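You operate a simulated robot arm through the tools that you are given. There is no shell and no other tool.

You are at the controls of a simulated two-armed robot. One attempt, no reset.

TASK
Push in the bean, lotus paste and sesame trays; shut the blue bar.
Fine: right home on their runners in the narrow rack; leave the other trays.

The check looks at the end state, three seconds after you hand in, the way a careful person would. Anything else that was tipped, shoved, dropped, spilled or broken makes it a failure.

THE ROBOT
Two 7-joint arms with two-finger parallel grippers on one trunk that stands fixed in place. Base frame: the origin is at the foot of the trunk, x ahead of it, y to its left, z up. Lengths are in mm, angles in rad, forces in N, time in s.
The left shoulder is at [50, 177, 1204], the right one opposite. Each reaches about 847 mm from its shoulder. Payload 3.43 kg a hand.
Tool frame (each hand has its own): the origin (TCP) lies between the finger pads and is the grasp point; the fingertips stand 34 mm ahead of it; z points along the fingers, y is the line along which they close. The gripper opens to 128 mm. The fingers are 24 mm wide and 12 mm thick; the gripper's body (48 by 130 mm) begins 96 mm behind the TCP.
Orientation is that of the tool frame in the base frame, as [roll, pitch, yaw] about the fixed x, y, z axes, in that order (R = Rz(yaw) Ry(pitch) Rx(roll)). With the fingers straight down and closing along the base's y, the tool's x points along the base's -x, its y along +y and its z along -z.

THE INTERFACE
- The arms move only by the tool nudge_tool. It takes "left_plan", "right_plan" or both (then of equal length, played together; a hand with none holds still); each is a list that holds one entry, the list of rows, each a list of 7 numbers: the shift along the tool's x, y, z in units of 25 mm (1.0 is 25 mm), then the turn, a rotation vector about the tool's x, y, z in units of 4 degrees (1.0 is 4 degrees), then the closure in counts, from 0 (fully open) to 255 (shut). In form: [[[dx, dy, dz, ax, ay, az, hand], ...]]. A call has 1 to 20 rows; each row shifts and turns the commanded pose from where the row before left it, along the tool's axes as they then stand. A call with a number of a shift or a turn outside -1 to 1 is refused whole. Each row takes 0.2 s and may step no farther than 50 mm and 0.15 rad from the row before; otherwise, or with a gripper value out of range, the whole call is refused. A pose out of reach is approached as far as the arm can. The call stops where the force on the tool passes 90 N (or 10 N more than at its start, if that is more) or the arm is blocked; 0.2 s more then pass. The fingers move at their own pace (about 108 mm/s each) and stop on an object; they squeeze with about 32 N. The grip force told is the motor's: it shows also when the fingers shut on nothing. Time passes only in rows, and 0.2 s behind the last, so rows that do not move let the fingers close. It gives the time, the measured TCP pose, the force on the tool (base axes), the opening and the grip force at its end, in the units of the frame above (readings bear some noise), with the torque about the TCP (base axes, N m) and any sound that the robot's microphone picked up.
- Cameras (640 x 400 px; columns grow to the right, rows downward): "scene" is now at [160.9, 31, 1387.2]; the picture's right is [0.41, -0.91, 0.00], its down [-0.32, -0.14, -0.94] and it looks along [0.85, 0.38, -0.35] (base axes); focal length 214 px, centre (320, 200). "left" rides on the left gripper at [76, 11, -160] in its tool frame; the picture's right is [-0.15, 0.99, 0.00], its down [-0.88, -0.13, -0.45] and it looks along [-0.45, -0.07, 0.89] (tool axes); focal length 234 px, centre (320, 200). "right" rides on the right gripper at [76, -11, -160] in its tool frame; the picture's right is [0.15, 0.99, 0.00], its down [-0.88, 0.13, -0.46] and it looks along [-0.45, 0.07, 0.89] (tool axes); focal length 234 px, centre (320, 200). There is no depth. A picture from a camera that has moved, and an enlarged one, comes with that camera's place and axes in the base frame and with its lens. The place of the scene camera against the robot may be out by one fixed shift of up to 12 mm in any direction.
- grab_frame(camera): a new picture of that camera. The clock stands still meanwhile.
- raise_lower(by): slides the trunk up (or, below 0, down) by that many mm; the arms and the scene camera ride with it, the base frame stays. It gives what a move gives, with no picture.
- turn_head(pan, tilt): turns the head with the scene camera to pan (to the left, within 1.396 rad either way) and tilt (down, from -0.506 to 1.204), counted from straight ahead of the robot. It gives what a move gives.
- zoom(camera, box): a new picture of the part [left, top, right, bottom] of that camera's present view, enlarged. The clock stands still meanwhile.
- finish_job(): hands the job in; it is judged then, once.

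Nothing tells you positions but the pictures and the camera data. Unless the task says otherwise, let go and move clear before handing in.

The tools are called after "Emit:" as name(argument=value, ...) on one line, values as JSON. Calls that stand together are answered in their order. nudge_tool: Moves the arms, as the interface text tells. Its arguments: {"type":"object","properties":{"left_plan":{"type":"array"},"right_plan":{"type":"array"}},"required":[]} The other tools are called the same way: raise_lower (by) moves the trunk up or down; turn_head (pan, tilt) turns the head that bears the scene camera; grab_frame (camera) takes a picture; zoom (camera, box) takes an enlarged picture of a part of a camera's view; finish_job () hands the job in.

At the start:

```text
time_s: 0.0
left_tcp_pos: [296.2, 326.5, 1345.4]
left_orientation: [3.141, 0.003, -3.141]
left_contact_force: [-0.7, -0.3, -0.5]
left_moment: [-0.01, 0.04, 0.02]
left_grip_width: 127.9
left_gripper_force: 0.1
right_tcp_pos: [306.8, 35.3, 1342.6]
right_orientation: [-3.14, -0.006, 3.135]
right_contact_force: [58.1, -19.1, -17.9]
right_moment: [3.52, 8.46, 2.55]
right_grip_width: 128.0
right_gripper_force: 0.0
trunk travel left (down, up): [-375.0, 26.0]
head pan, tilt (commanded): [0.36, 0.499]
```

scene: 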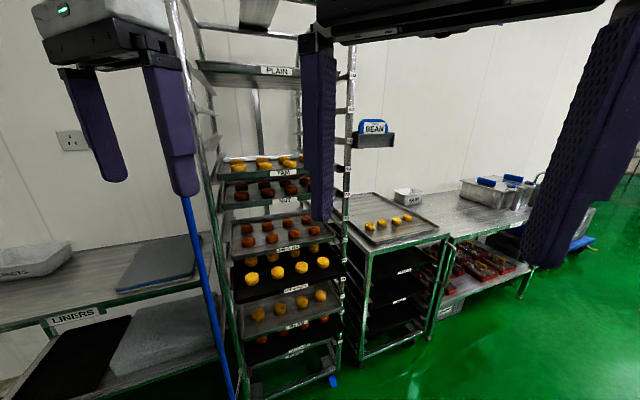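
right: 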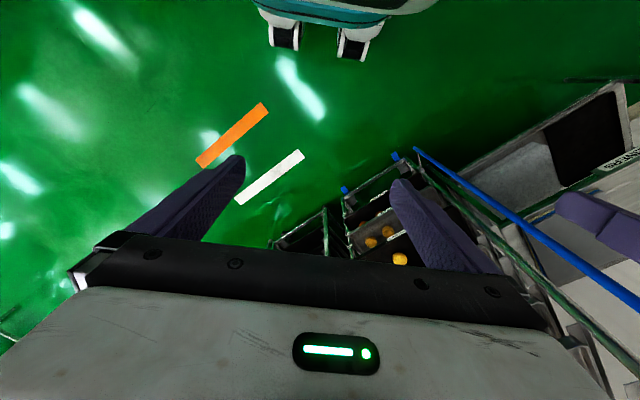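
left: 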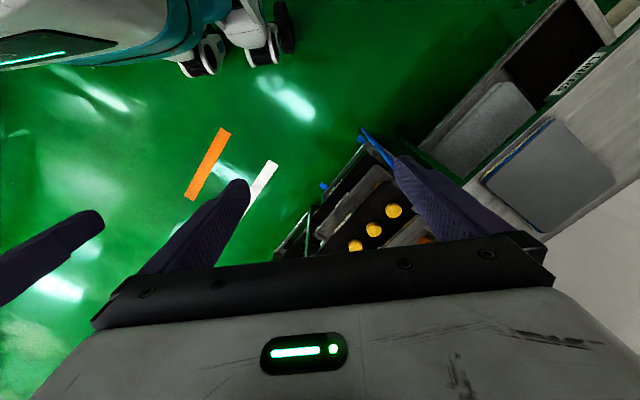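

The view shows a narrow rack of labelled trays ahead and to the left, with a blue bar hanging on its left side, and the right hand reads an odd force. I'll look closer before moving anything.

Emit:
zoom(camera="scene", box=[180, 130, 380, 260])

Emit:
zoom(camera="scene", box=[180, 240, 380, 400])

Emit:
zoom(camera="scene", box=[160, 0, 400, 150])

Emit:
zoom(camera="scene", box=[330, 160, 640, 380])

```text
3.08 times, centred on (280, 195) of scene
camera zoom: at [160.9, 31.0, 1387.2], right [0.41, -0.91, 0.0], down [-0.32, -0.14, -0.94], along [0.85, 0.38, -0.35], focal length 660 px, centre (443, 215)
```

zoom: 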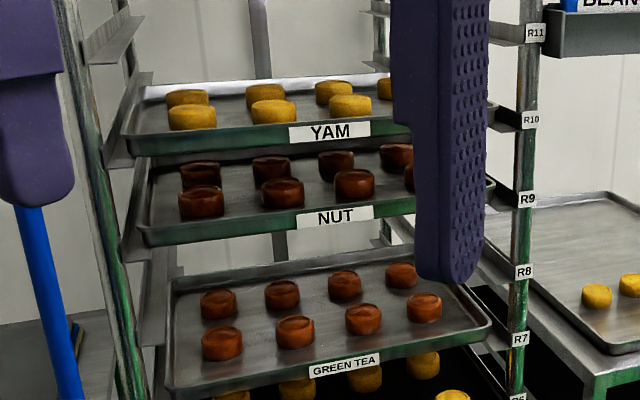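

```text
2.50 times, centred on (280, 320) of scene
camera zoom: at [160.9, 31.0, 1387.2], right [0.41, -0.91, 0.0], down [-0.32, -0.14, -0.94], along [0.85, 0.38, -0.35], focal length 536 px, centre (420, -100)
```

zoom: 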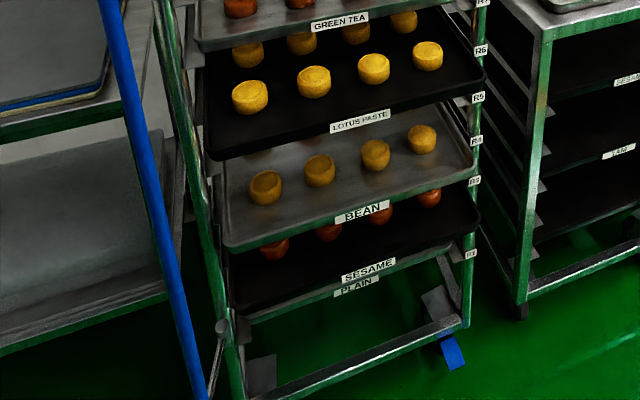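

```text
2.67 times, centred on (280, 75) of scene
camera zoom: at [160.9, 31.0, 1387.2], right [0.41, -0.91, 0.0], down [-0.32, -0.14, -0.94], along [0.85, 0.38, -0.35], focal length 572 px, centre (427, 533)
```

zoom: 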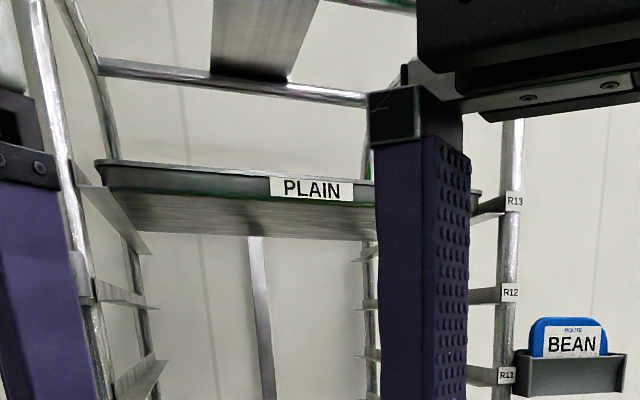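

```text
1.82 times, centred on (485, 270) of scene
camera zoom: at [160.9, 31.0, 1387.2], right [0.41, -0.91, 0.0], down [-0.32, -0.14, -0.94], along [0.85, 0.38, -0.35], focal length 390 px, centre (20, 73)
```

zoom: 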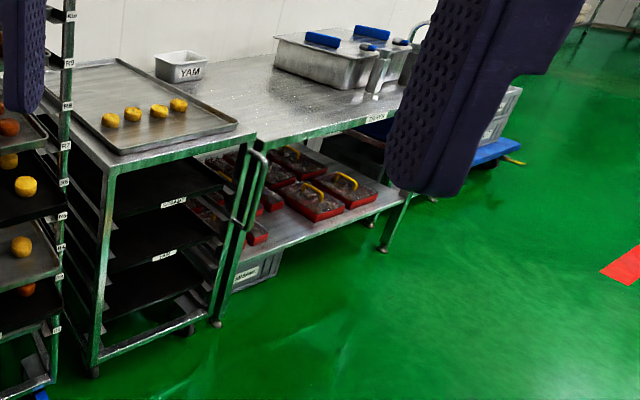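

The narrow rack holds PLAIN, YAM, NUT, GREEN TEA, LOTUS PASTE, BEAN, SESAME and PLAIN from the top down. I'll turn the head to see the blue bar, the lower rack and whatever may be near the right hand.

Emit:
turn_head(pan=0.5, tilt=0.75)

Emit:
grab_frame(camera="scene")

Emit:
turn_head(pan=0.5, tilt=0.1)

Emit:
grab_frame(camera="scene")

Emit:
turn_head(pan=-0.6, tilt=0.4)

Emit:
grab_frame(camera="scene")

```text
time_s: 0.8
left_tcp_pos: [295.7, 327.0, 1346.0]
left_orientation: [3.142, 0.002, -3.141]
left_contact_force: [-0.8, 0.7, 0.2]
left_moment: [0.03, 0.0, 0.0]
left_grip_width: 128.1
left_gripper_force: 0.0
right_tcp_pos: [309.6, 35.0, 1339.9]
right_orientation: [-3.135, -0.006, 3.123]
right_contact_force: [49.0, 41.4, -5.0]
right_moment: [-7.12, 8.42, -3.3]
right_grip_width: 128.2
right_gripper_force: 0.1
trunk travel left (down, up): [-375.0, 26.0]
head pan, tilt (commanded): [0.499, 0.75]
```

```text
taken
camera scene: at [160.7, 30.7, 1384.6], right [0.41, -0.91, 0.0], down [-0.35, -0.15, -0.93], along [0.84, 0.38, -0.38], focal length 214 px, centre (320, 200)
```

scene: 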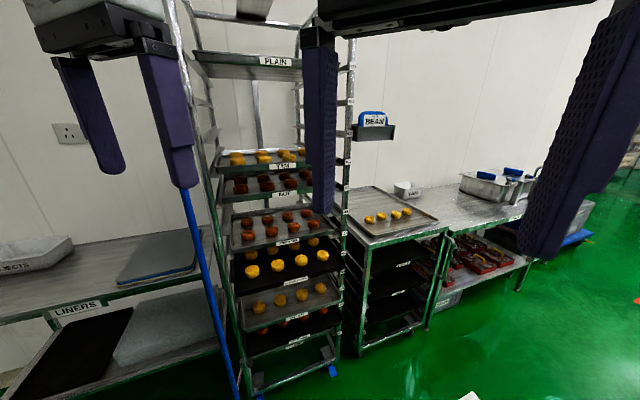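

```text
time_s: 1.8
left_tcp_pos: [295.0, 326.7, 1345.1]
left_orientation: [3.141, 0.002, -3.141]
left_contact_force: [-0.1, 0.8, 0.6]
left_moment: [-0.02, -0.03, 0.0]
left_grip_width: 127.5
left_gripper_force: 0.1
right_tcp_pos: [305.7, 33.1, 1342.0]
right_orientation: [-3.139, -0.006, 3.139]
right_contact_force: [-0.3, 0.2, -0.2]
right_moment: [-0.01, 0.0, 0.0]
right_grip_width: 128.1
right_gripper_force: 0.0
trunk travel left (down, up): [-375.0, 26.0]
head pan, tilt (commanded): [0.499, 0.099]
```

```text
taken
camera scene: at [156.6, 36.9, 1411.5], right [0.48, -0.88, 0.0], down [-0.09, -0.05, -0.99], along [0.87, 0.48, -0.1], focal length 214 px, centre (320, 200)
```

scene: 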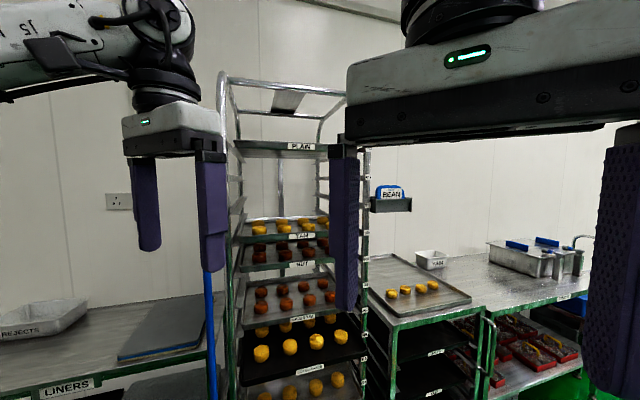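

```text
time_s: 3.1
left_tcp_pos: [295.7, 325.3, 1345.3]
left_orientation: [-3.141, 0.001, 3.141]
left_contact_force: [0.2, -0.9, 0.9]
left_moment: [0.02, -0.01, -0.01]
left_grip_width: 128.1
left_gripper_force: 0.0
right_tcp_pos: [307.0, 34.5, 1342.2]
right_orientation: [-3.14, -0.006, 3.138]
right_contact_force: [0.1, 0.0, 0.8]
right_moment: [0.02, 0.01, 0.01]
right_grip_width: 127.8
right_gripper_force: 0.0
trunk travel left (down, up): [-375.0, 26.0]
head pan, tilt (commanded): [-0.6, 0.4]
```

```text
taken
camera scene: at [152.5, -59.5, 1383.6], right [-0.56, -0.83, 0.0], down [-0.32, 0.22, -0.92], along [0.76, -0.52, -0.39], focal length 214 px, centre (320, 200)
```

scene: 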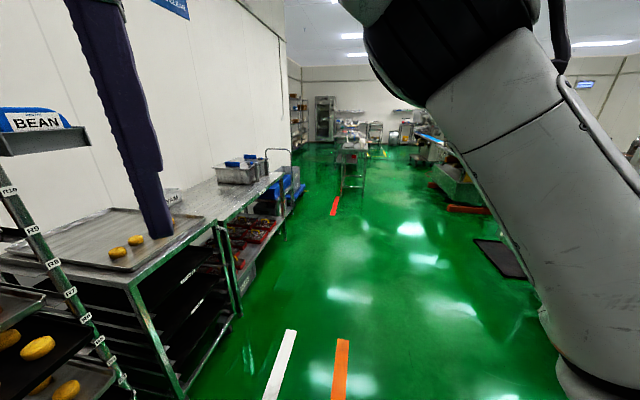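

The 58 N on the right hand was just the head leaning on it; it vanished when the head tilted up. The rack stands turned about 33° towards the robot, with its front roughly from (850, 267) to (593, 663), so the left arm must do the work. I'll move the right hand off to the right to clear the head and the view.

Emit:
nudge_tool(right_plan=[[[0, -1, 0, 0, 0, 0, 0], [0, -1, 0, 0, 0, 0, 0], [0, -1, 0, 0, 0, 0, 0], [0, -1, 0, 0, 0, 0, 0], [0, -1, 0, 0, 0, 0, 0], [0, -1, 0, 0, 0, 0, 0], [0, -1, 0, 0, 0, 0, 0], [0, -1, 0, 0, 0, 0, 0], [0, -1, 0, 0, 0, 0, 0], [0, -1, 0, 0, 0, 0, 0], [0, -1, 0, 0, 0, 0, 0], [0, -1, 0, 0, 0, 0, 0]]])

Emit:
turn_head(pan=0.55, tilt=0.4)

Emit:
grab_frame(camera="scene")

```text
time_s: 5.7
left_tcp_pos: [295.0, 325.6, 1344.9]
left_orientation: [-3.141, 0.001, 3.141]
left_contact_force: [0.0, 0.4, -1.2]
left_moment: [0.0, 0.05, -0.04]
left_grip_width: 127.8
left_gripper_force: 0.1
right_tcp_pos: [304.7, -266.3, 1341.9]
right_orientation: [-3.14, -0.005, 3.135]
right_contact_force: [0.3, 0.1, -0.3]
right_moment: [0.02, 0.0, 0.02]
right_grip_width: 128.0
right_gripper_force: 0.0
trunk travel left (down, up): [-375.0, 26.0]
head pan, tilt (commanded): [-0.6, 0.4]
```

```text
time_s: 7.1
left_tcp_pos: [296.0, 326.7, 1344.5]
left_orientation: [3.14, 0.002, -3.141]
left_contact_force: [-0.1, -0.2, 0.9]
left_moment: [-0.01, 0.0, -0.01]
left_grip_width: 128.1
left_gripper_force: 0.1
right_tcp_pos: [304.4, -264.4, 1342.5]
right_orientation: [-3.14, -0.006, 3.135]
right_contact_force: [0.2, -0.2, 0.2]
right_moment: [-0.01, 0.03, 0.0]
right_grip_width: 128.5
right_gripper_force: 0.0
trunk travel left (down, up): [-375.0, 26.0]
head pan, tilt (commanded): [0.55, 0.4]
```

```text
taken
camera scene: at [155.0, 41.1, 1383.6], right [0.52, -0.85, 0.0], down [-0.33, -0.2, -0.92], along [0.79, 0.48, -0.39], focal length 214 px, centre (320, 200)
```

scene: 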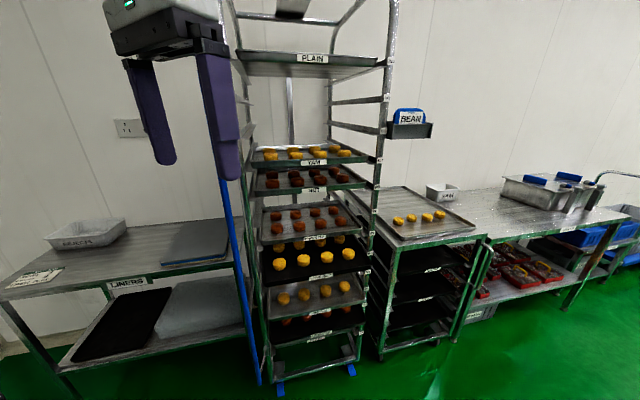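

With the right hand clear, the rack and the blue bar beside its left post are visible, but the left fingers hide the bar's top. I'll swing the left hand leftwards and look closely.

Emit:
nudge_tool(left_plan=[[[0, 1, 0, 0, 0, 0, 0], [0, 1, 0, 0, 0, 0, 0], [0, 1, 0, 0, 0, 0, 0], [0, 1, 0, 0, 0, 0, 0], [0, 1, 0, 0, 0, 0, 0], [0, 1, 0, 0, 0, 0, 0], [0, 1, 0, 0, 0, 0, 0], [0, 1, 0, 0, 0, 0, 0]]])

Emit:
grab_frame(camera="scene")

Emit:
zoom(camera="scene", box=[180, 0, 340, 200])

Emit:
zoom(camera="scene", box=[200, 180, 400, 400])

Emit:
zoom(camera="scene", box=[220, 300, 380, 400])

```text
time_s: 8.9
left_tcp_pos: [300.0, 469.9, 1295.9]
left_orientation: [3.141, 0.004, -3.139]
left_contact_force: [0.6, -0.1, -0.7]
left_moment: [-0.03, 0.0, 0.02]
left_grip_width: 128.0
left_gripper_force: 0.0
left hand out of reach, approached as far as the arm can: row 5, 6, 7, 8
right_tcp_pos: [304.3, -262.8, 1342.4]
right_orientation: [-3.138, -0.005, 3.135]
right_contact_force: [-0.7, 0.3, -1.1]
right_moment: [0.03, -0.02, 0.0]
right_grip_width: 128.1
right_gripper_force: 0.1
trunk travel left (down, up): [-375.0, 26.0]
head pan, tilt (commanded): [0.55, 0.4]
```

```text
taken
camera scene: at [155.1, 41.7, 1383.5], right [0.52, -0.85, 0.0], down [-0.33, -0.2, -0.92], along [0.79, 0.48, -0.39], focal length 214 px, centre (320, 200)
```

scene: 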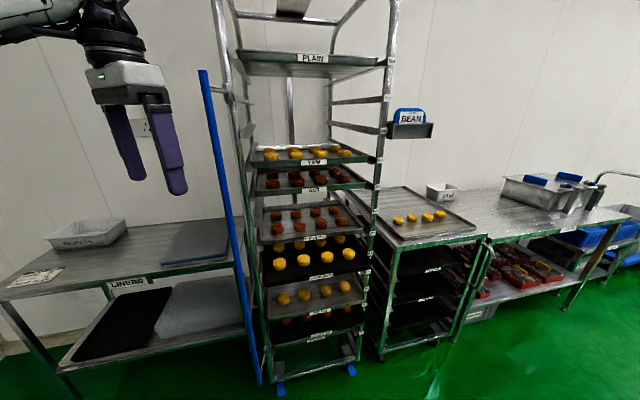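

```text
2.00 times, centred on (260, 100) of scene
camera zoom: at [155.1, 41.7, 1383.5], right [0.52, -0.85, 0.0], down [-0.33, -0.2, -0.92], along [0.79, 0.48, -0.39], focal length 429 px, centre (440, 400)
```

zoom: 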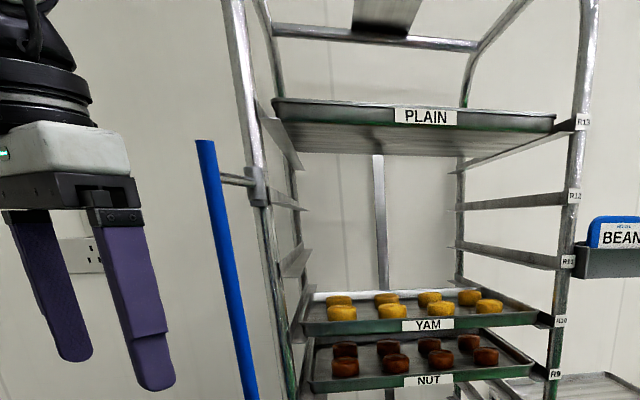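

```text
1.82 times, centred on (300, 290) of scene
camera zoom: at [155.1, 41.7, 1383.5], right [0.52, -0.85, 0.0], down [-0.33, -0.2, -0.92], along [0.79, 0.48, -0.39], focal length 390 px, centre (356, 36)
```

zoom: 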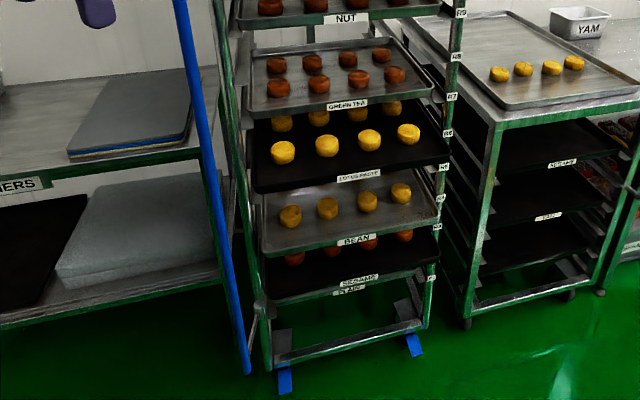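

```text
4.00 times, centred on (300, 350) of scene
camera zoom: at [155.1, 41.7, 1383.5], right [0.52, -0.85, 0.0], down [-0.33, -0.2, -0.92], along [0.79, 0.48, -0.39], focal length 858 px, centre (400, -400)
```

zoom: 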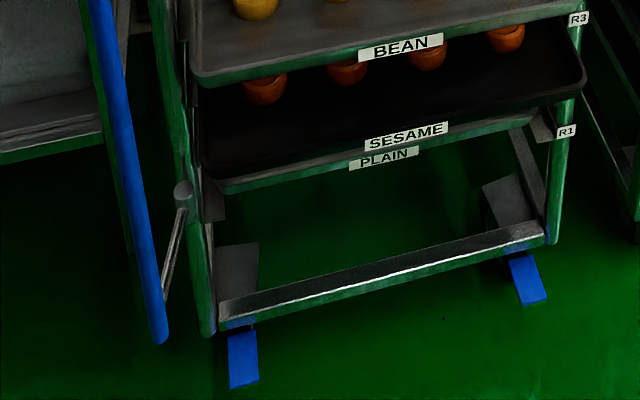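

The bar is a vertical blue rod on two short arms hinged on the left front post (about x 577, y 589), presently swung out; the right front post is at about (901, 256). BEAN and SESAME sit low (about z 430–630), so I'll lower the trunk and look at the trays from their own height.

Emit:
raise_lower(by=-200)

Emit:
grab_frame(camera="scene")

```text
time_s: 11.1
left_tcp_pos: [300.9, 468.2, 1096.9]
left_orientation: [-3.141, 0.004, -3.136]
left_contact_force: [-0.7, -0.5, -0.8]
left_moment: [-0.02, -0.02, -0.01]
left_grip_width: 127.7
left_gripper_force: 0.1
right_tcp_pos: [304.1, -265.0, 1142.0]
right_orientation: [-3.141, -0.005, 3.136]
right_contact_force: [0.7, 0.1, -0.5]
right_moment: [-0.03, 0.02, -0.01]
right_grip_width: 128.2
right_gripper_force: 0.0
trunk travel left (down, up): [-175.0, 226.0]
head pan, tilt (commanded): [0.55, 0.4]
```

```text
taken
camera scene: at [154.9, 41.2, 1183.6], right [0.52, -0.85, 0.0], down [-0.33, -0.2, -0.92], along [0.79, 0.48, -0.39], focal length 214 px, centre (320, 200)
```

scene: 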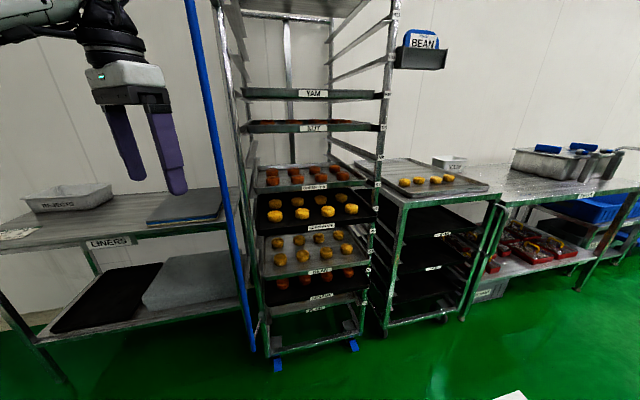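

Emit:
raise_lower(by=-170)

Emit:
zoom(camera="scene", box=[180, 0, 400, 140])

Emit:
zoom(camera="scene", box=[200, 120, 400, 250])

Emit:
zoom(camera="scene", box=[200, 200, 400, 330])

Emit:
grab_frame(camera="scene")

```text
time_s: 13.0
left_tcp_pos: [300.6, 468.9, 926.4]
left_orientation: [-3.141, 0.003, -3.139]
left_contact_force: [-0.9, 0.3, 0.9]
left_moment: [0.01, 0.05, 0.02]
left_grip_width: 127.8
left_gripper_force: 0.1
right_tcp_pos: [304.3, -264.8, 971.3]
right_orientation: [-3.138, -0.005, 3.136]
right_contact_force: [-0.1, -0.2, 0.6]
right_moment: [-0.01, -0.01, 0.0]
right_grip_width: 128.0
right_gripper_force: 0.1
trunk travel left (down, up): [-5.0, 396.0]
head pan, tilt (commanded): [0.55, 0.4]
```

```text
2.86 times, centred on (290, 70) of scene
camera zoom: at [154.9, 41.2, 1013.6], right [0.52, -0.85, 0.0], down [-0.33, -0.2, -0.92], along [0.79, 0.48, -0.39], focal length 613 px, centre (406, 571)
```

zoom: 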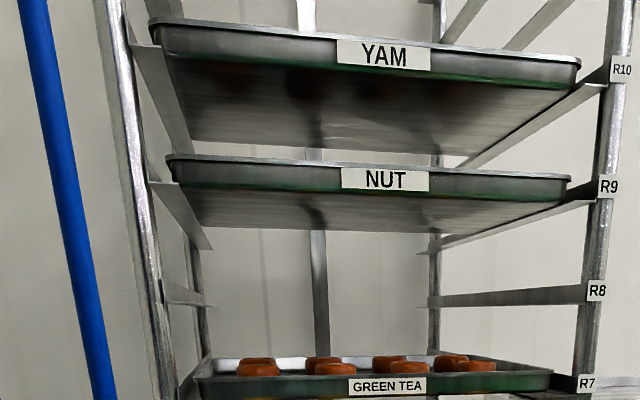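

```text
3.08 times, centred on (300, 185) of scene
camera zoom: at [154.9, 41.2, 1013.6], right [0.52, -0.85, 0.0], down [-0.33, -0.2, -0.92], along [0.79, 0.48, -0.39], focal length 660 px, centre (382, 246)
```

zoom: 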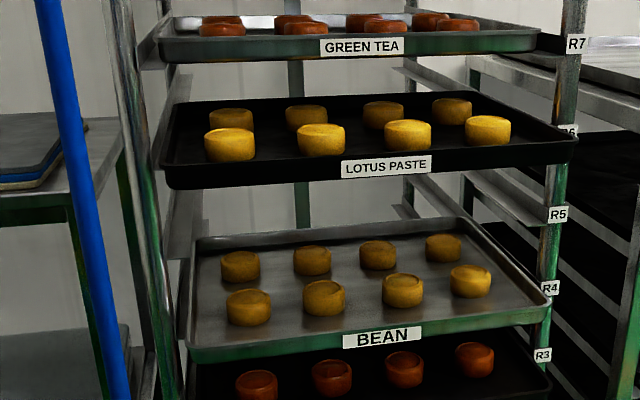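

```text
3.08 times, centred on (300, 265) of scene
camera zoom: at [154.9, 41.2, 1013.6], right [0.52, -0.85, 0.0], down [-0.33, -0.2, -0.92], along [0.79, 0.48, -0.39], focal length 660 px, centre (382, 0)
```

zoom: 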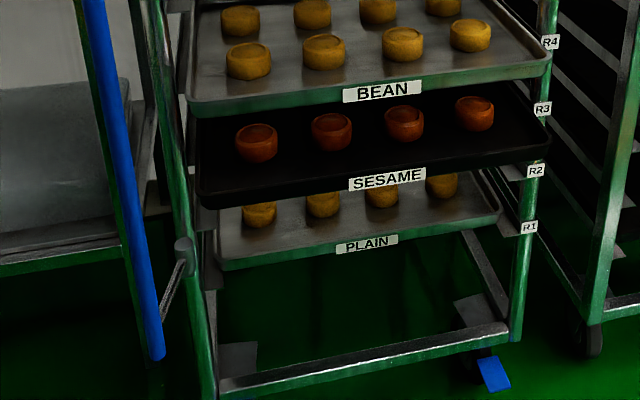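

```text
taken
camera scene: at [154.9, 41.2, 1013.6], right [0.52, -0.85, 0.0], down [-0.33, -0.2, -0.92], along [0.79, 0.48, -0.39], focal length 214 px, centre (320, 200)
```

scene: 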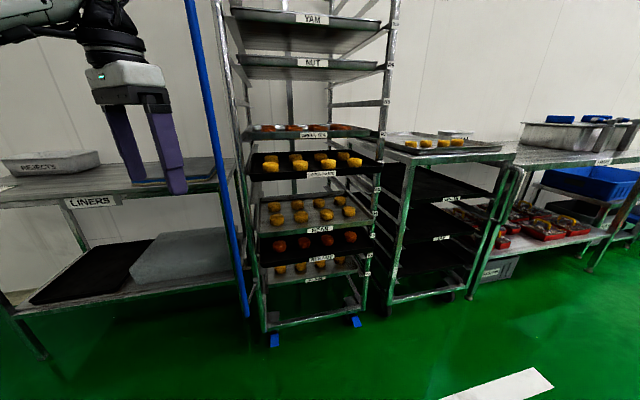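

From three camera heights I triangulate the rack: it is turned 45°, with runners about 99 mm apart. LOTUS PASTE (z≈835), BEAN (z≈637) and SESAME (z≈545) stick out about 100, 75 and 108 mm, while the other trays sit flush at s=(x+y)/√2≈822. The bar hangs at about (441, 484), so I'll bring the left hand back and inward, clear of it, and begin turning the fingers to face the rack.

Emit:
nudge_tool(left_plan=[[[0, -1, 0, 0, 0, 0, 255], [0, -1, 0, 0, 0, 0, 255], [0, -1, 0, 0, 0, 0, 255], [0, -1, 0, 0, 0, 0, 255], [0, -1, 0, 0, 0, 0, 255], [-0.5, -1, 0, 0, 0, 0, 255], [-0.5, -1, 0, 0, 0, 0, 255], [-0.5, -1, 0, 0, 0, 0, 255], [-0.5, -0.5, 0, 0, 0, 0, 255], [-0.5, -0.5, 0, 0, 0, 0, 255]]])

```text
time_s: 15.2
left_tcp_pos: [362.6, 245.3, 927.6]
left_orientation: [3.14, 0.003, -3.137]
left_contact_force: [0.3, 0.7, 0.9]
left_moment: [0.02, 0.0, 0.03]
left_grip_width: 0.0
left_gripper_force: 31.5
right_tcp_pos: [304.3, -265.7, 972.4]
right_orientation: [-3.141, -0.006, 3.138]
right_contact_force: [0.2, 0.2, 0.7]
right_moment: [0.0, 0.03, 0.01]
right_grip_width: 128.2
right_gripper_force: 0.2
trunk travel left (down, up): [-5.0, 396.0]
head pan, tilt (commanded): [0.55, 0.4]
```

The hand tracked as asked and the gripper is shut for pushing. Now I'll yaw the hand 45° so that it lines up with the rack.

Emit:
nudge_tool(left_plan=[[[0, 0, 0, 0, 0, -0.9375, 255], [0, 0, 0, 0, 0, -0.9375, 255], [0, 0, 0, 0, 0, -0.9375, 255], [0, 0, 0, 0, 0, -0.9375, 255], [0, 0, 0, 0, 0, -0.9375, 255], [0, 0, 0, 0, 0, -0.9375, 255], [0, 0, 0, 0, 0, -0.9375, 255], [0, 0, 0, 0, 0, -0.9375, 255], [0, 0, 0, 0, 0, -0.9375, 255], [0, 0, 0, 0, 0, -0.9375, 255], [0, 0, 0, 0, 0, -0.9375, 255], [0, 0, 0, 0, 0, -0.9375, 255]]])

```text
time_s: 17.8
left_tcp_pos: [363.8, 244.2, 925.6]
left_orientation: [-3.139, 0.001, -2.351]
left_contact_force: [0.2, 0.8, 0.6]
left_moment: [0.0, 0.03, 0.0]
left_grip_width: 0.0
left_gripper_force: 31.7
right_tcp_pos: [304.7, -265.5, 972.2]
right_orientation: [-3.14, -0.006, 3.136]
right_contact_force: [-0.2, 0.4, 0.4]
right_moment: [-0.01, -0.01, 0.01]
right_grip_width: 127.9
right_gripper_force: 0.2
trunk travel left (down, up): [-5.0, 396.0]
head pan, tilt (commanded): [0.55, 0.4]
```

Yaw is right (fingers down, aligned with the rack). Next I move forward and right towards the tray centre line (t≈224) and pitch the fingers up towards horizontal.

Emit:
nudge_tool(left_plan=[[[-1, -0.6, 0, 0, 0, 0, 255], [-1, -0.6, 0, 0, 0, 0, 255], [-1, -0.6, 0, 0, 0, 0, 255], [-1, -0.6, 0, 0, 0, 0, 255], [-0.4, -0.6, 0, 0, 0, 0, 255], [0, -0.2, 0, 0, -1, 0, 255], [0, -0.2, 0, 0, -1, 0, 255], [0, -0.2, 0, 0, -1, 0, 255], [0, -0.2, 0, 0, -1, 0, 255], [0, -0.2, 0, 0, -1, 0, 255], [0, -0.2, 0, 0, -1, 0, 255], [0, -0.2, 0, 0, -1, 0, 255], [0, -0.2, 0, 0, -1, 0, 255], [0, -0.2, 0, 0, -1, 0, 255], [0, -0.2, 0, 0, -1, 0, 255], [0, -0.2, 0, 0, -1, 0, 255], [0, -0.2, 0, 0, -1, 0, 255]]])

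Emit:
grab_frame(camera="scene")

Emit:
grab_frame(camera="left")

```text
time_s: 21.4
left_tcp_pos: [520.7, 265.1, 921.5]
left_orientation: [-3.141, 0.841, -2.352]
left_contact_force: [0.0, -0.3, 0.3]
left_moment: [0.01, 0.02, 0.02]
left_grip_width: 0.0
left_gripper_force: 32.1
left hand out of reach, approached as far as the arm can: row 5, 10, 12, 14, 15, 16, 17
right_tcp_pos: [304.9, -264.9, 972.3]
right_orientation: [-3.141, -0.005, 3.138]
right_contact_force: [-0.3, 0.4, -0.1]
right_moment: [-0.02, 0.02, -0.03]
right_grip_width: 128.3
right_gripper_force: 0.1
trunk travel left (down, up): [-5.0, 396.0]
head pan, tilt (commanded): [0.55, 0.4]
```

```text
taken
camera scene: at [155.0, 41.2, 1013.6], right [0.52, -0.85, 0.0], down [-0.33, -0.2, -0.92], along [0.79, 0.48, -0.39], focal length 214 px, centre (320, 200)
```

scene: 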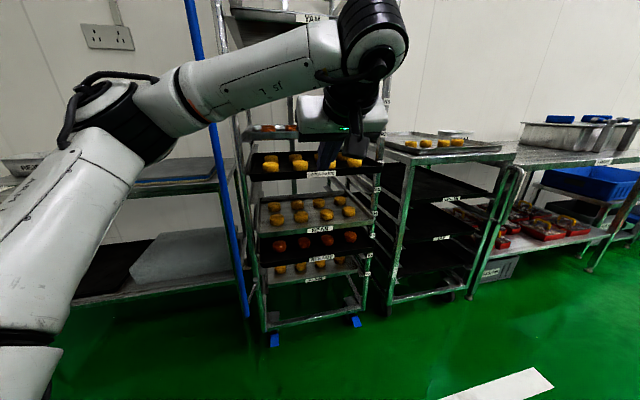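

```text
taken
camera left: at [392.4, 153.0, 971.5], right [-0.63, 0.77, 0.11], down [0.27, 0.08, 0.96], along [0.73, 0.64, -0.26], focal length 234 px, centre (320, 200)
```

left: 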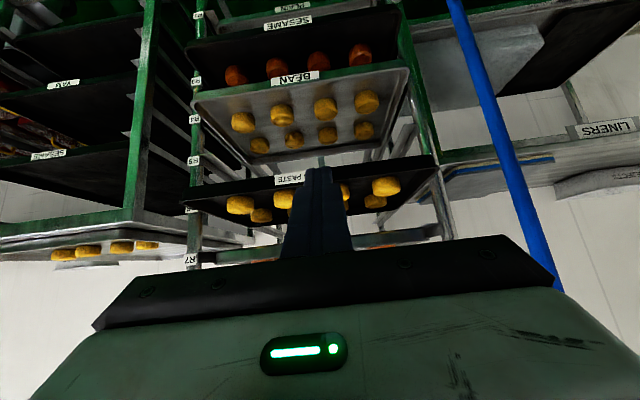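

The hand is pitched 48° with the elbow out to the left, and some rows were limited by the arm. I'll keep pitching towards horizontal in small steps and see how it follows.

Emit:
nudge_tool(left_plan=[[[0, 0, 0, 0, -1, 0, 255], [0, 0, 0, 0, -1, 0, 255], [0, 0, 0, 0, -1, 0, 255], [0, 0, 0, 0, -1, 0, 255], [0, 0, 0, 0, -1, 0, 255]]])

```text
time_s: 22.6
left_tcp_pos: [521.5, 268.2, 922.4]
left_orientation: [-3.132, 1.189, -2.349]
left_contact_force: [-0.4, -0.1, -0.5]
left_moment: [-0.03, 0.0, 0.01]
left_grip_width: 0.0
left_gripper_force: 32.2
left hand out of reach, approached as far as the arm can: row 5
right_tcp_pos: [304.3, -264.5, 972.2]
right_orientation: [-3.14, -0.004, 3.138]
right_contact_force: [0.4, -0.6, -0.3]
right_moment: [0.0, 0.0, -0.02]
right_grip_width: 128.1
right_gripper_force: 0.0
trunk travel left (down, up): [-5.0, 396.0]
head pan, tilt (commanded): [0.55, 0.4]
```

Pitch is now 68° and following. I'll finish the pitch while lowering the hand and sliding right to the tray centre line.

Emit:
nudge_tool(left_plan=[[[0.5, -0.2, 0, 0, -0.75, 0, 255], [0.5, -0.2, 0, 0, -0.75, 0, 255], [0.5, -0.2, 0, 0, -0.75, 0, 255], [0.5, -0.2, 0, 0, -0.75, 0, 255], [0.5, -0.2, 0, 0, -0.75, 0, 255], [0.5, -0.3, 0, 0, -0.75, 0, 255], [0.3, -0.3, 0, 0, -0.75, 0, 255]]])

Emit:
grab_frame(camera="left")

Emit:
grab_frame(camera="scene")

```text
time_s: 24.2
left_tcp_pos: [548.7, 305.1, 852.6]
left_orientation: [-3.046, 1.556, -2.261]
left_contact_force: [-0.1, 0.6, -0.7]
left_moment: [0.0, 0.04, -0.02]
left_grip_width: 0.0
left_gripper_force: 32.3
left hand out of reach, approached as far as the arm can: row 1, 2, 3, 4, 5, 6, 7
right_tcp_pos: [304.8, -265.3, 970.7]
right_orientation: [-3.14, -0.006, 3.136]
right_contact_force: [1.4, -0.6, 1.2]
right_moment: [0.0, -0.05, 0.04]
right_grip_width: 127.8
right_gripper_force: 0.0
trunk travel left (down, up): [-5.0, 396.0]
head pan, tilt (commanded): [0.55, 0.4]
```

```text
taken
camera left: at [425.1, 198.0, 778.0], right [-0.7, 0.7, 0.14], down [-0.22, -0.4, 0.89], along [0.68, 0.59, 0.44], focal length 234 px, centre (320, 200)
```

left: 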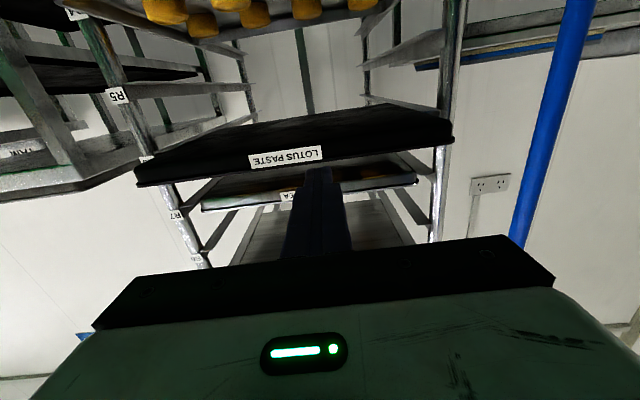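

```text
taken
camera scene: at [154.9, 41.2, 1013.6], right [0.52, -0.85, 0.0], down [-0.33, -0.2, -0.92], along [0.79, 0.48, -0.39], focal length 214 px, centre (320, 200)
```

scene: 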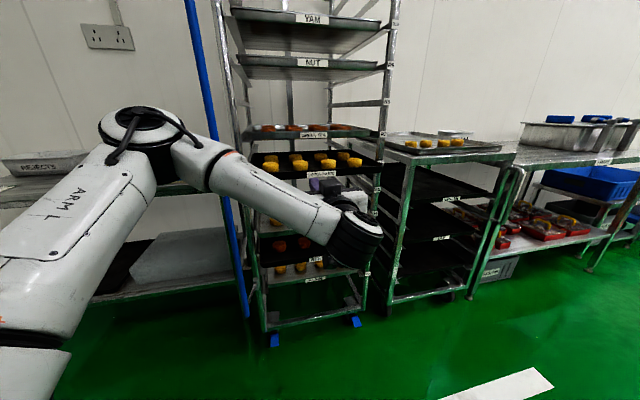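

The fingers now point squarely at the rack, with the tool z-axis at (0.70, 0.71, 0). From the hand camera the LOTUS PASTE tray centre is at about t=213, z 835–857, and the hand is about 40 mm too far left. I'll slide it right and in before touching the tray.

Emit:
nudge_tool(left_plan=[[[0.1, -0.4, 0.3, 0, 0, 0, 255], [0.1, -0.4, 0.3, 0, 0, 0, 255], [0.1, -0.4, 0.3, 0, 0, 0, 255], [0, -0.4, 0.3, 0, 0, 0, 255]]])

Emit:
grab_frame(camera="left")

```text
time_s: 25.2
left_tcp_pos: [592.5, 304.7, 844.2]
left_orientation: [-3.063, 1.556, -2.278]
left_contact_force: [-1.4, 0.8, -0.2]
left_moment: [0.0, -0.02, 0.02]
left_grip_width: 0.1
left_gripper_force: 32.4
left hand out of reach, approached as far as the arm can: row 4
right_tcp_pos: [305.0, -264.9, 972.8]
right_orientation: [-3.139, -0.005, 3.137]
right_contact_force: [-0.5, 0.3, -0.1]
right_moment: [0.01, 0.01, 0.0]
right_grip_width: 128.0
right_gripper_force: 0.0
trunk travel left (down, up): [-5.0, 396.0]
head pan, tilt (commanded): [0.55, 0.4]
```

```text
taken
camera left: at [470.6, 198.1, 770.6], right [-0.7, 0.7, 0.15], down [-0.22, -0.4, 0.89], along [0.68, 0.59, 0.44], focal length 234 px, centre (320, 200)
```

left: 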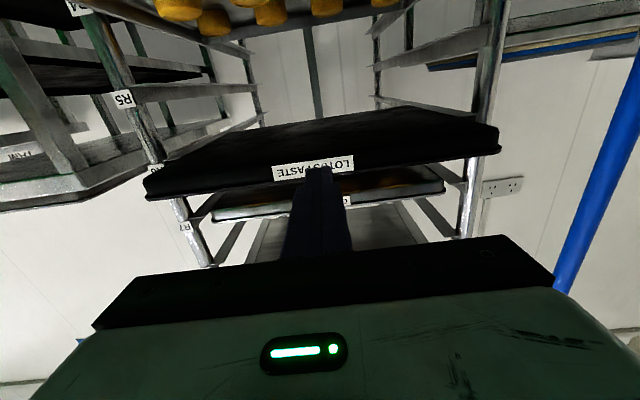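

The tips are lined up at z≈844, about 8 mm left of tray centre and roughly 50 mm short of the LOTUS PASTE front. I'll close that gap gently while correcting sideways.

Emit:
nudge_tool(left_plan=[[[0, -0.1, 0.35, 0, 0, 0, 255], [0, -0.1, 0.35, 0, 0, 0, 255], [0, -0.1, 0.35, 0, 0, 0, 255], [0, 0, 0.35, 0, 0, 0, 255], [0, 0, 0.3, 0, 0, 0, 255], [0, 0, 0.3, 0, 0, 0, 255]]])

Emit:
grab_frame(camera="left")

Emit:
zoom(camera="scene", box=[200, 100, 400, 230])

```text
time_s: 26.6
left_tcp_pos: [634.5, 333.8, 843.1]
left_orientation: [-3.019, 1.556, -2.232]
left_contact_force: [-2.1, -2.4, 0.4]
left_moment: [-0.01, -0.07, 0.0]
left_grip_width: 0.0
left_gripper_force: 31.8
right_tcp_pos: [304.1, -264.0, 971.5]
right_orientation: [-3.14, -0.004, 3.136]
right_contact_force: [-0.1, 0.6, -0.3]
right_moment: [-0.01, 0.01, -0.05]
right_grip_width: 128.1
right_gripper_force: 0.1
trunk travel left (down, up): [-5.0, 396.0]
head pan, tilt (commanded): [0.55, 0.4]
```

```text
taken
camera left: at [512.1, 227.0, 768.8], right [-0.7, 0.7, 0.14], down [-0.22, -0.4, 0.89], along [0.68, 0.59, 0.44], focal length 234 px, centre (320, 200)
```

left: 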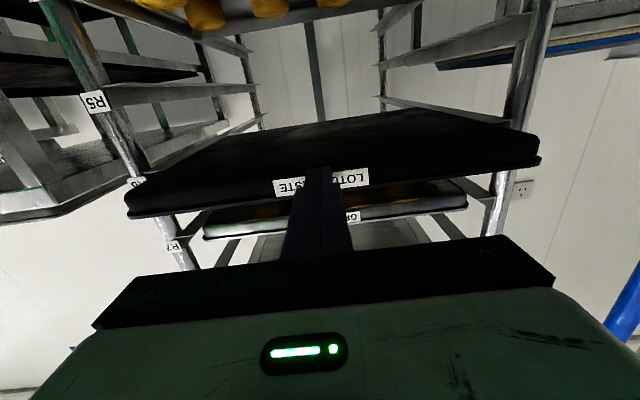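

```text
3.08 times, centred on (300, 165) of scene
camera zoom: at [154.7, 41.0, 1013.6], right [0.52, -0.85, 0.0], down [-0.33, -0.2, -0.92], along [0.79, 0.48, -0.39], focal length 660 px, centre (382, 308)
```

zoom: 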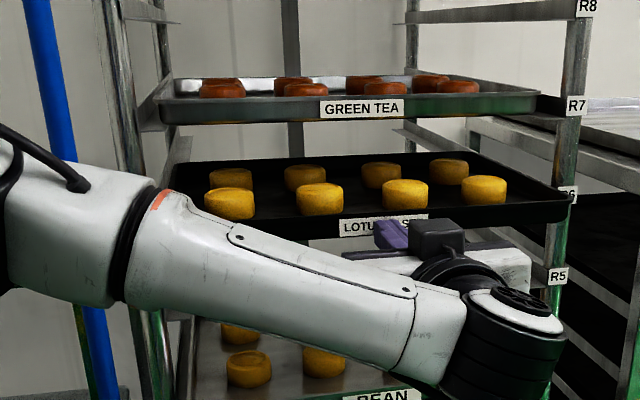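

Contact at s≈685 with about 3 N, squarely at the tray's middle. I'll push LOTUS PASTE in straight and slowly.

Emit:
nudge_tool(left_plan=[[[0, 0, 0.4, 0, 0, 0, 255], [0, 0, 0.4, 0, 0, 0, 255], [0, 0, 0.4, 0, 0, 0, 255], [0, 0, 0.4, 0, 0, 0, 255]]])

Emit:
grab_frame(camera="left")

Emit:
grab_frame(camera="scene")

```text
time_s: 27.6
left_tcp_pos: [662.6, 361.7, 843.5]
left_orientation: [-2.995, 1.554, -2.205]
left_contact_force: [-3.4, -1.3, 1.4]
left_moment: [-0.01, -0.07, 0.0]
left_grip_width: 0.0
left_gripper_force: 31.9
right_tcp_pos: [303.9, -264.8, 971.6]
right_orientation: [-3.139, -0.006, 3.137]
right_contact_force: [-0.8, -0.5, 0.1]
right_moment: [0.02, -0.01, 0.02]
right_grip_width: 127.8
right_gripper_force: 0.1
trunk travel left (down, up): [-5.0, 396.0]
head pan, tilt (commanded): [0.55, 0.4]
```

```text
taken
camera left: at [539.4, 255.4, 769.1], right [-0.7, 0.7, 0.14], down [-0.22, -0.4, 0.89], along [0.68, 0.59, 0.44], focal length 234 px, centre (320, 200)
```

left: 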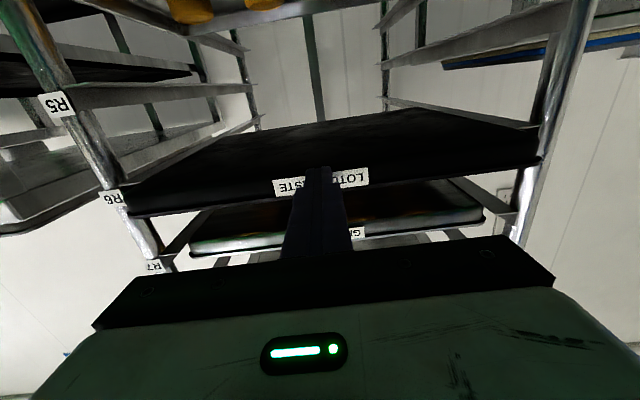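

```text
taken
camera scene: at [154.7, 41.0, 1013.7], right [0.52, -0.85, 0.0], down [-0.33, -0.2, -0.92], along [0.79, 0.48, -0.39], focal length 214 px, centre (320, 200)
```

scene: 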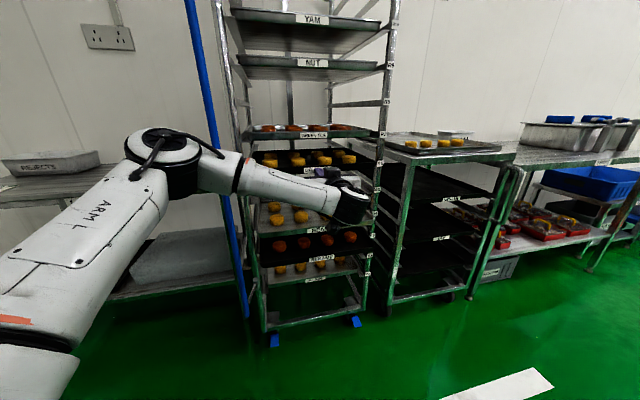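

The tray slides freely with about 3 N and stays square. About 60 mm remain; I'll push on for 50 mm and then feel for the stop.

Emit:
nudge_tool(left_plan=[[[0, 0, 0.4, 0, 0, 0, 255], [0, 0, 0.4, 0, 0, 0, 255], [0, 0, 0.4, 0, 0, 0, 255], [0, 0, 0.4, 0, 0, 0, 255], [0, 0, 0.4, 0, 0, 0, 255]]])

Emit:
grab_frame(camera="left")

Emit:
zoom(camera="scene", box=[200, 100, 400, 230])

```text
time_s: 28.8
left_tcp_pos: [696.7, 399.7, 842.7]
left_orientation: [-2.996, 1.558, -2.207]
left_contact_force: [-3.8, -2.4, 1.0]
left_moment: [0.03, -0.06, -0.02]
left_grip_width: 0.0
left_gripper_force: 32.3
right_tcp_pos: [303.5, -265.4, 970.8]
right_orientation: [-3.14, -0.005, 3.137]
right_contact_force: [-0.5, 0.4, -0.1]
right_moment: [-0.02, 0.02, -0.03]
right_grip_width: 128.1
right_gripper_force: 0.0
trunk travel left (down, up): [-5.0, 396.0]
head pan, tilt (commanded): [0.55, 0.4]
```

```text
taken
camera left: at [574.7, 292.7, 768.6], right [-0.7, 0.7, 0.14], down [-0.22, -0.41, 0.89], along [0.68, 0.59, 0.44], focal length 234 px, centre (320, 200)
```

left: 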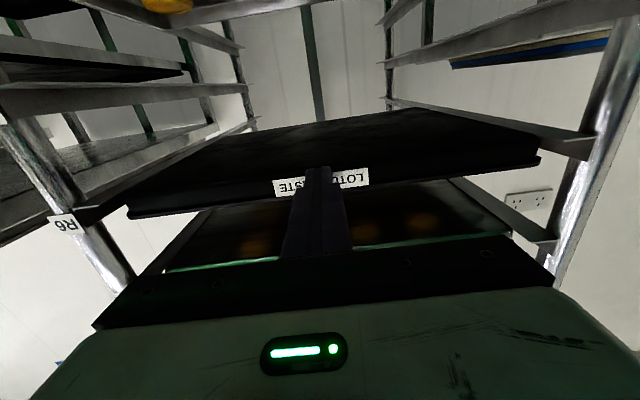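

```text
3.08 times, centred on (300, 165) of scene
camera zoom: at [154.6, 40.9, 1013.7], right [0.52, -0.85, 0.0], down [-0.33, -0.2, -0.92], along [0.79, 0.48, -0.39], focal length 660 px, centre (382, 308)
```

zoom: 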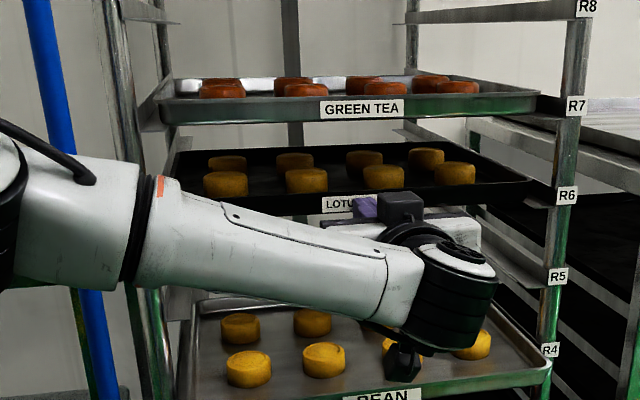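

LOTUS PASTE now looks almost level with GREEN TEA. I'll creep forward in 2.5 mm steps, watching for the stop, and zoom in to compare the fronts.

Emit:
nudge_tool(left_plan=[[[0, 0, 0.1, 0, 0, 0, 255], [0, 0, 0.1, 0, 0, 0, 255], [0, 0, 0.1, 0, 0, 0, 255]]])

Emit:
zoom(camera="scene", box=[320, 110, 400, 180])

Emit:
zoom(camera="scene", box=[220, 110, 300, 180])

```text
time_s: 29.6
left_tcp_pos: [702.1, 404.0, 842.2]
left_orientation: [-3.061, 1.556, -2.271]
left_contact_force: [-2.6, -2.2, 1.7]
left_moment: [0.02, -0.04, 0.01]
left_grip_width: 0.0
left_gripper_force: 32.7
right_tcp_pos: [304.8, -265.4, 972.2]
right_orientation: [-3.14, -0.005, 3.136]
right_contact_force: [-0.1, 0.1, -0.3]
right_moment: [0.0, 0.0, 0.02]
right_grip_width: 127.7
right_gripper_force: 0.0
trunk travel left (down, up): [-5.0, 396.0]
head pan, tilt (commanded): [0.55, 0.4]
```

```text
5.71 times, centred on (360, 145) of scene
camera zoom: at [154.7, 41.0, 1013.6], right [0.52, -0.85, 0.0], down [-0.33, -0.2, -0.92], along [0.79, 0.48, -0.39], focal length 1226 px, centre (91, 514)
```

zoom: 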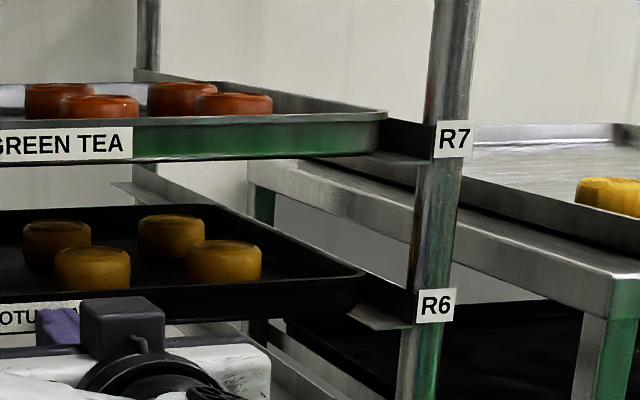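

```text
5.71 times, centred on (260, 145) of scene
camera zoom: at [154.7, 41.0, 1013.6], right [0.52, -0.85, 0.0], down [-0.33, -0.2, -0.92], along [0.79, 0.48, -0.39], focal length 1226 px, centre (663, 514)
```

zoom: 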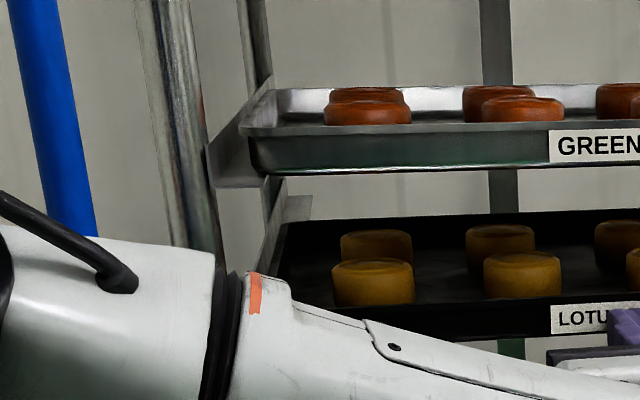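

Its front now looks flush with GREEN TEA within a few millimetres, and the force is still only 3 N. I'll creep on a little to see whether there is a back stop.

Emit:
nudge_tool(left_plan=[[[0, 0, 0.1, 0, 0, 0, 255], [0, 0, 0.1, 0, 0, 0, 255]]])

Emit:
grab_frame(camera="left")

Emit:
zoom(camera="scene", box=[320, 110, 400, 180])

```text
time_s: 30.2
left_tcp_pos: [706.9, 409.1, 842.6]
left_orientation: [-3.061, 1.556, -2.271]
left_contact_force: [-2.0, -1.8, -0.4]
left_moment: [0.04, -0.04, -0.02]
left_grip_width: 0.1
left_gripper_force: 32.4
right_tcp_pos: [305.8, -266.6, 971.9]
right_orientation: [-3.14, -0.004, 3.138]
right_contact_force: [0.6, 0.6, -0.1]
right_moment: [-0.02, 0.0, 0.01]
right_grip_width: 127.9
right_gripper_force: 0.0
trunk travel left (down, up): [-5.0, 396.0]
head pan, tilt (commanded): [0.55, 0.4]
```

```text
taken
camera left: at [583.7, 301.9, 767.9], right [-0.7, 0.7, 0.15], down [-0.22, -0.4, 0.89], along [0.68, 0.59, 0.44], focal length 234 px, centre (320, 200)
```

left: 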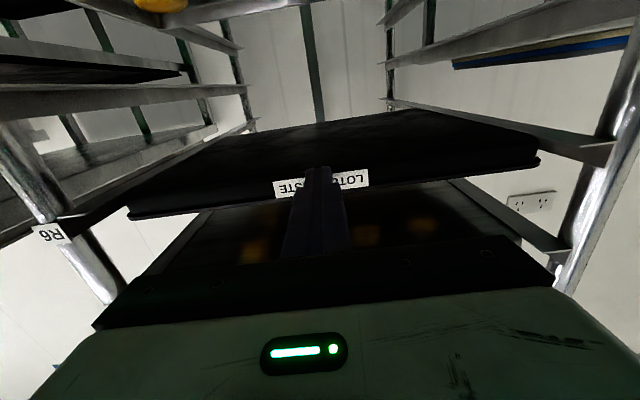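

```text
5.71 times, centred on (360, 145) of scene
camera zoom: at [154.8, 41.0, 1013.6], right [0.52, -0.85, 0.0], down [-0.33, -0.2, -0.92], along [0.79, 0.48, -0.39], focal length 1226 px, centre (91, 514)
```

zoom: 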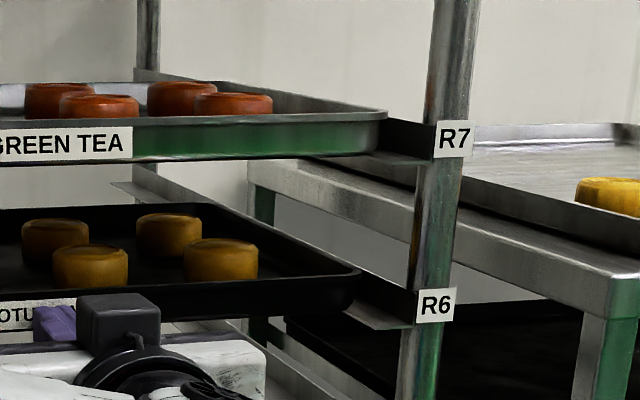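

LOTUS PASTE still slides with 3 N and may now be a touch deeper than GREEN TEA. I'll stop pushing, back straight off, and compare both fronts with the hand camera and an unobstructed scene view.

Emit:
nudge_tool(left_plan=[[[0, 0, -0.6, 0, 0, 0, 255], [0, 0, -0.8, 0, 0, 0, 255], [0, 0, -1, 0, 0, 0, 255], [0, 0, -1, 0, 0, 0, 255], [0, 0, -1, 0, 0, 0, 255], [0, 0, -1, 0, 0, 0, 255], [0, 0, -0.8, 0, 0, 0, 255]]])

Emit:
grab_frame(camera="left")

Emit:
zoom(camera="left", box=[140, 90, 480, 290])

Emit:
zoom(camera="scene", box=[200, 100, 400, 230])

```text
time_s: 31.8
left_tcp_pos: [592.4, 303.0, 847.5]
left_orientation: [-3.013, 1.555, -2.227]
left_contact_force: [-0.6, -0.2, -0.4]
left_moment: [-0.03, 0.01, 0.0]
left_grip_width: 0.1
left_gripper_force: 32.0
left hand out of reach, approached as far as the arm can: row 7
right_tcp_pos: [304.4, -265.5, 971.7]
right_orientation: [-3.139, -0.005, 3.136]
right_contact_force: [1.0, -1.1, 0.2]
right_moment: [-0.01, -0.01, 0.01]
right_grip_width: 127.9
right_gripper_force: 0.0
trunk travel left (down, up): [-5.0, 396.0]
head pan, tilt (commanded): [0.55, 0.4]
```

```text
taken
camera left: at [470.5, 196.6, 774.8], right [-0.7, 0.7, 0.14], down [-0.22, -0.4, 0.89], along [0.68, 0.59, 0.44], focal length 234 px, centre (320, 200)
```

left: 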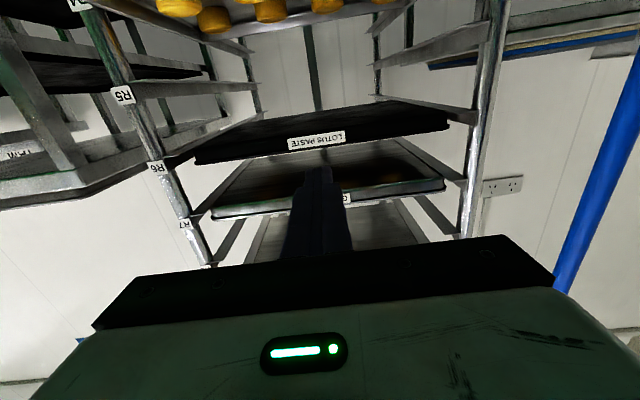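

```text
1.88 times, centred on (310, 190) of left
camera zoom: at [470.5, 196.6, 774.8], right [-0.7, 0.7, 0.14], down [-0.22, -0.4, 0.89], along [0.68, 0.59, 0.44], focal length 441 px, centre (339, 219)
```

zoom: 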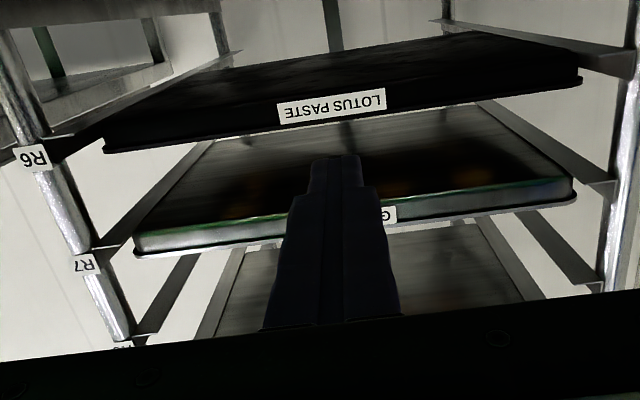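

```text
3.08 times, centred on (300, 165) of scene
camera zoom: at [155.0, 41.2, 1013.6], right [0.52, -0.85, 0.0], down [-0.33, -0.2, -0.92], along [0.79, 0.48, -0.39], focal length 660 px, centre (382, 308)
```

zoom: 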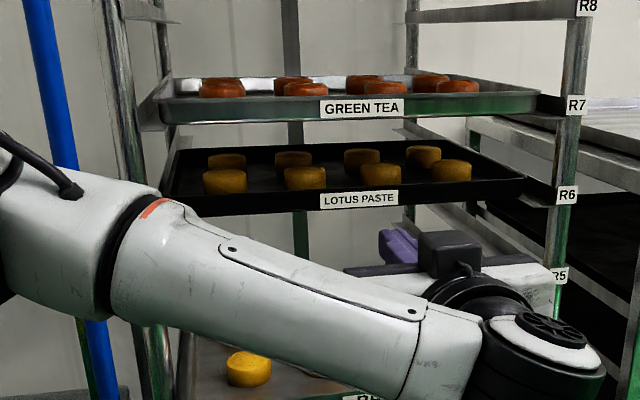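

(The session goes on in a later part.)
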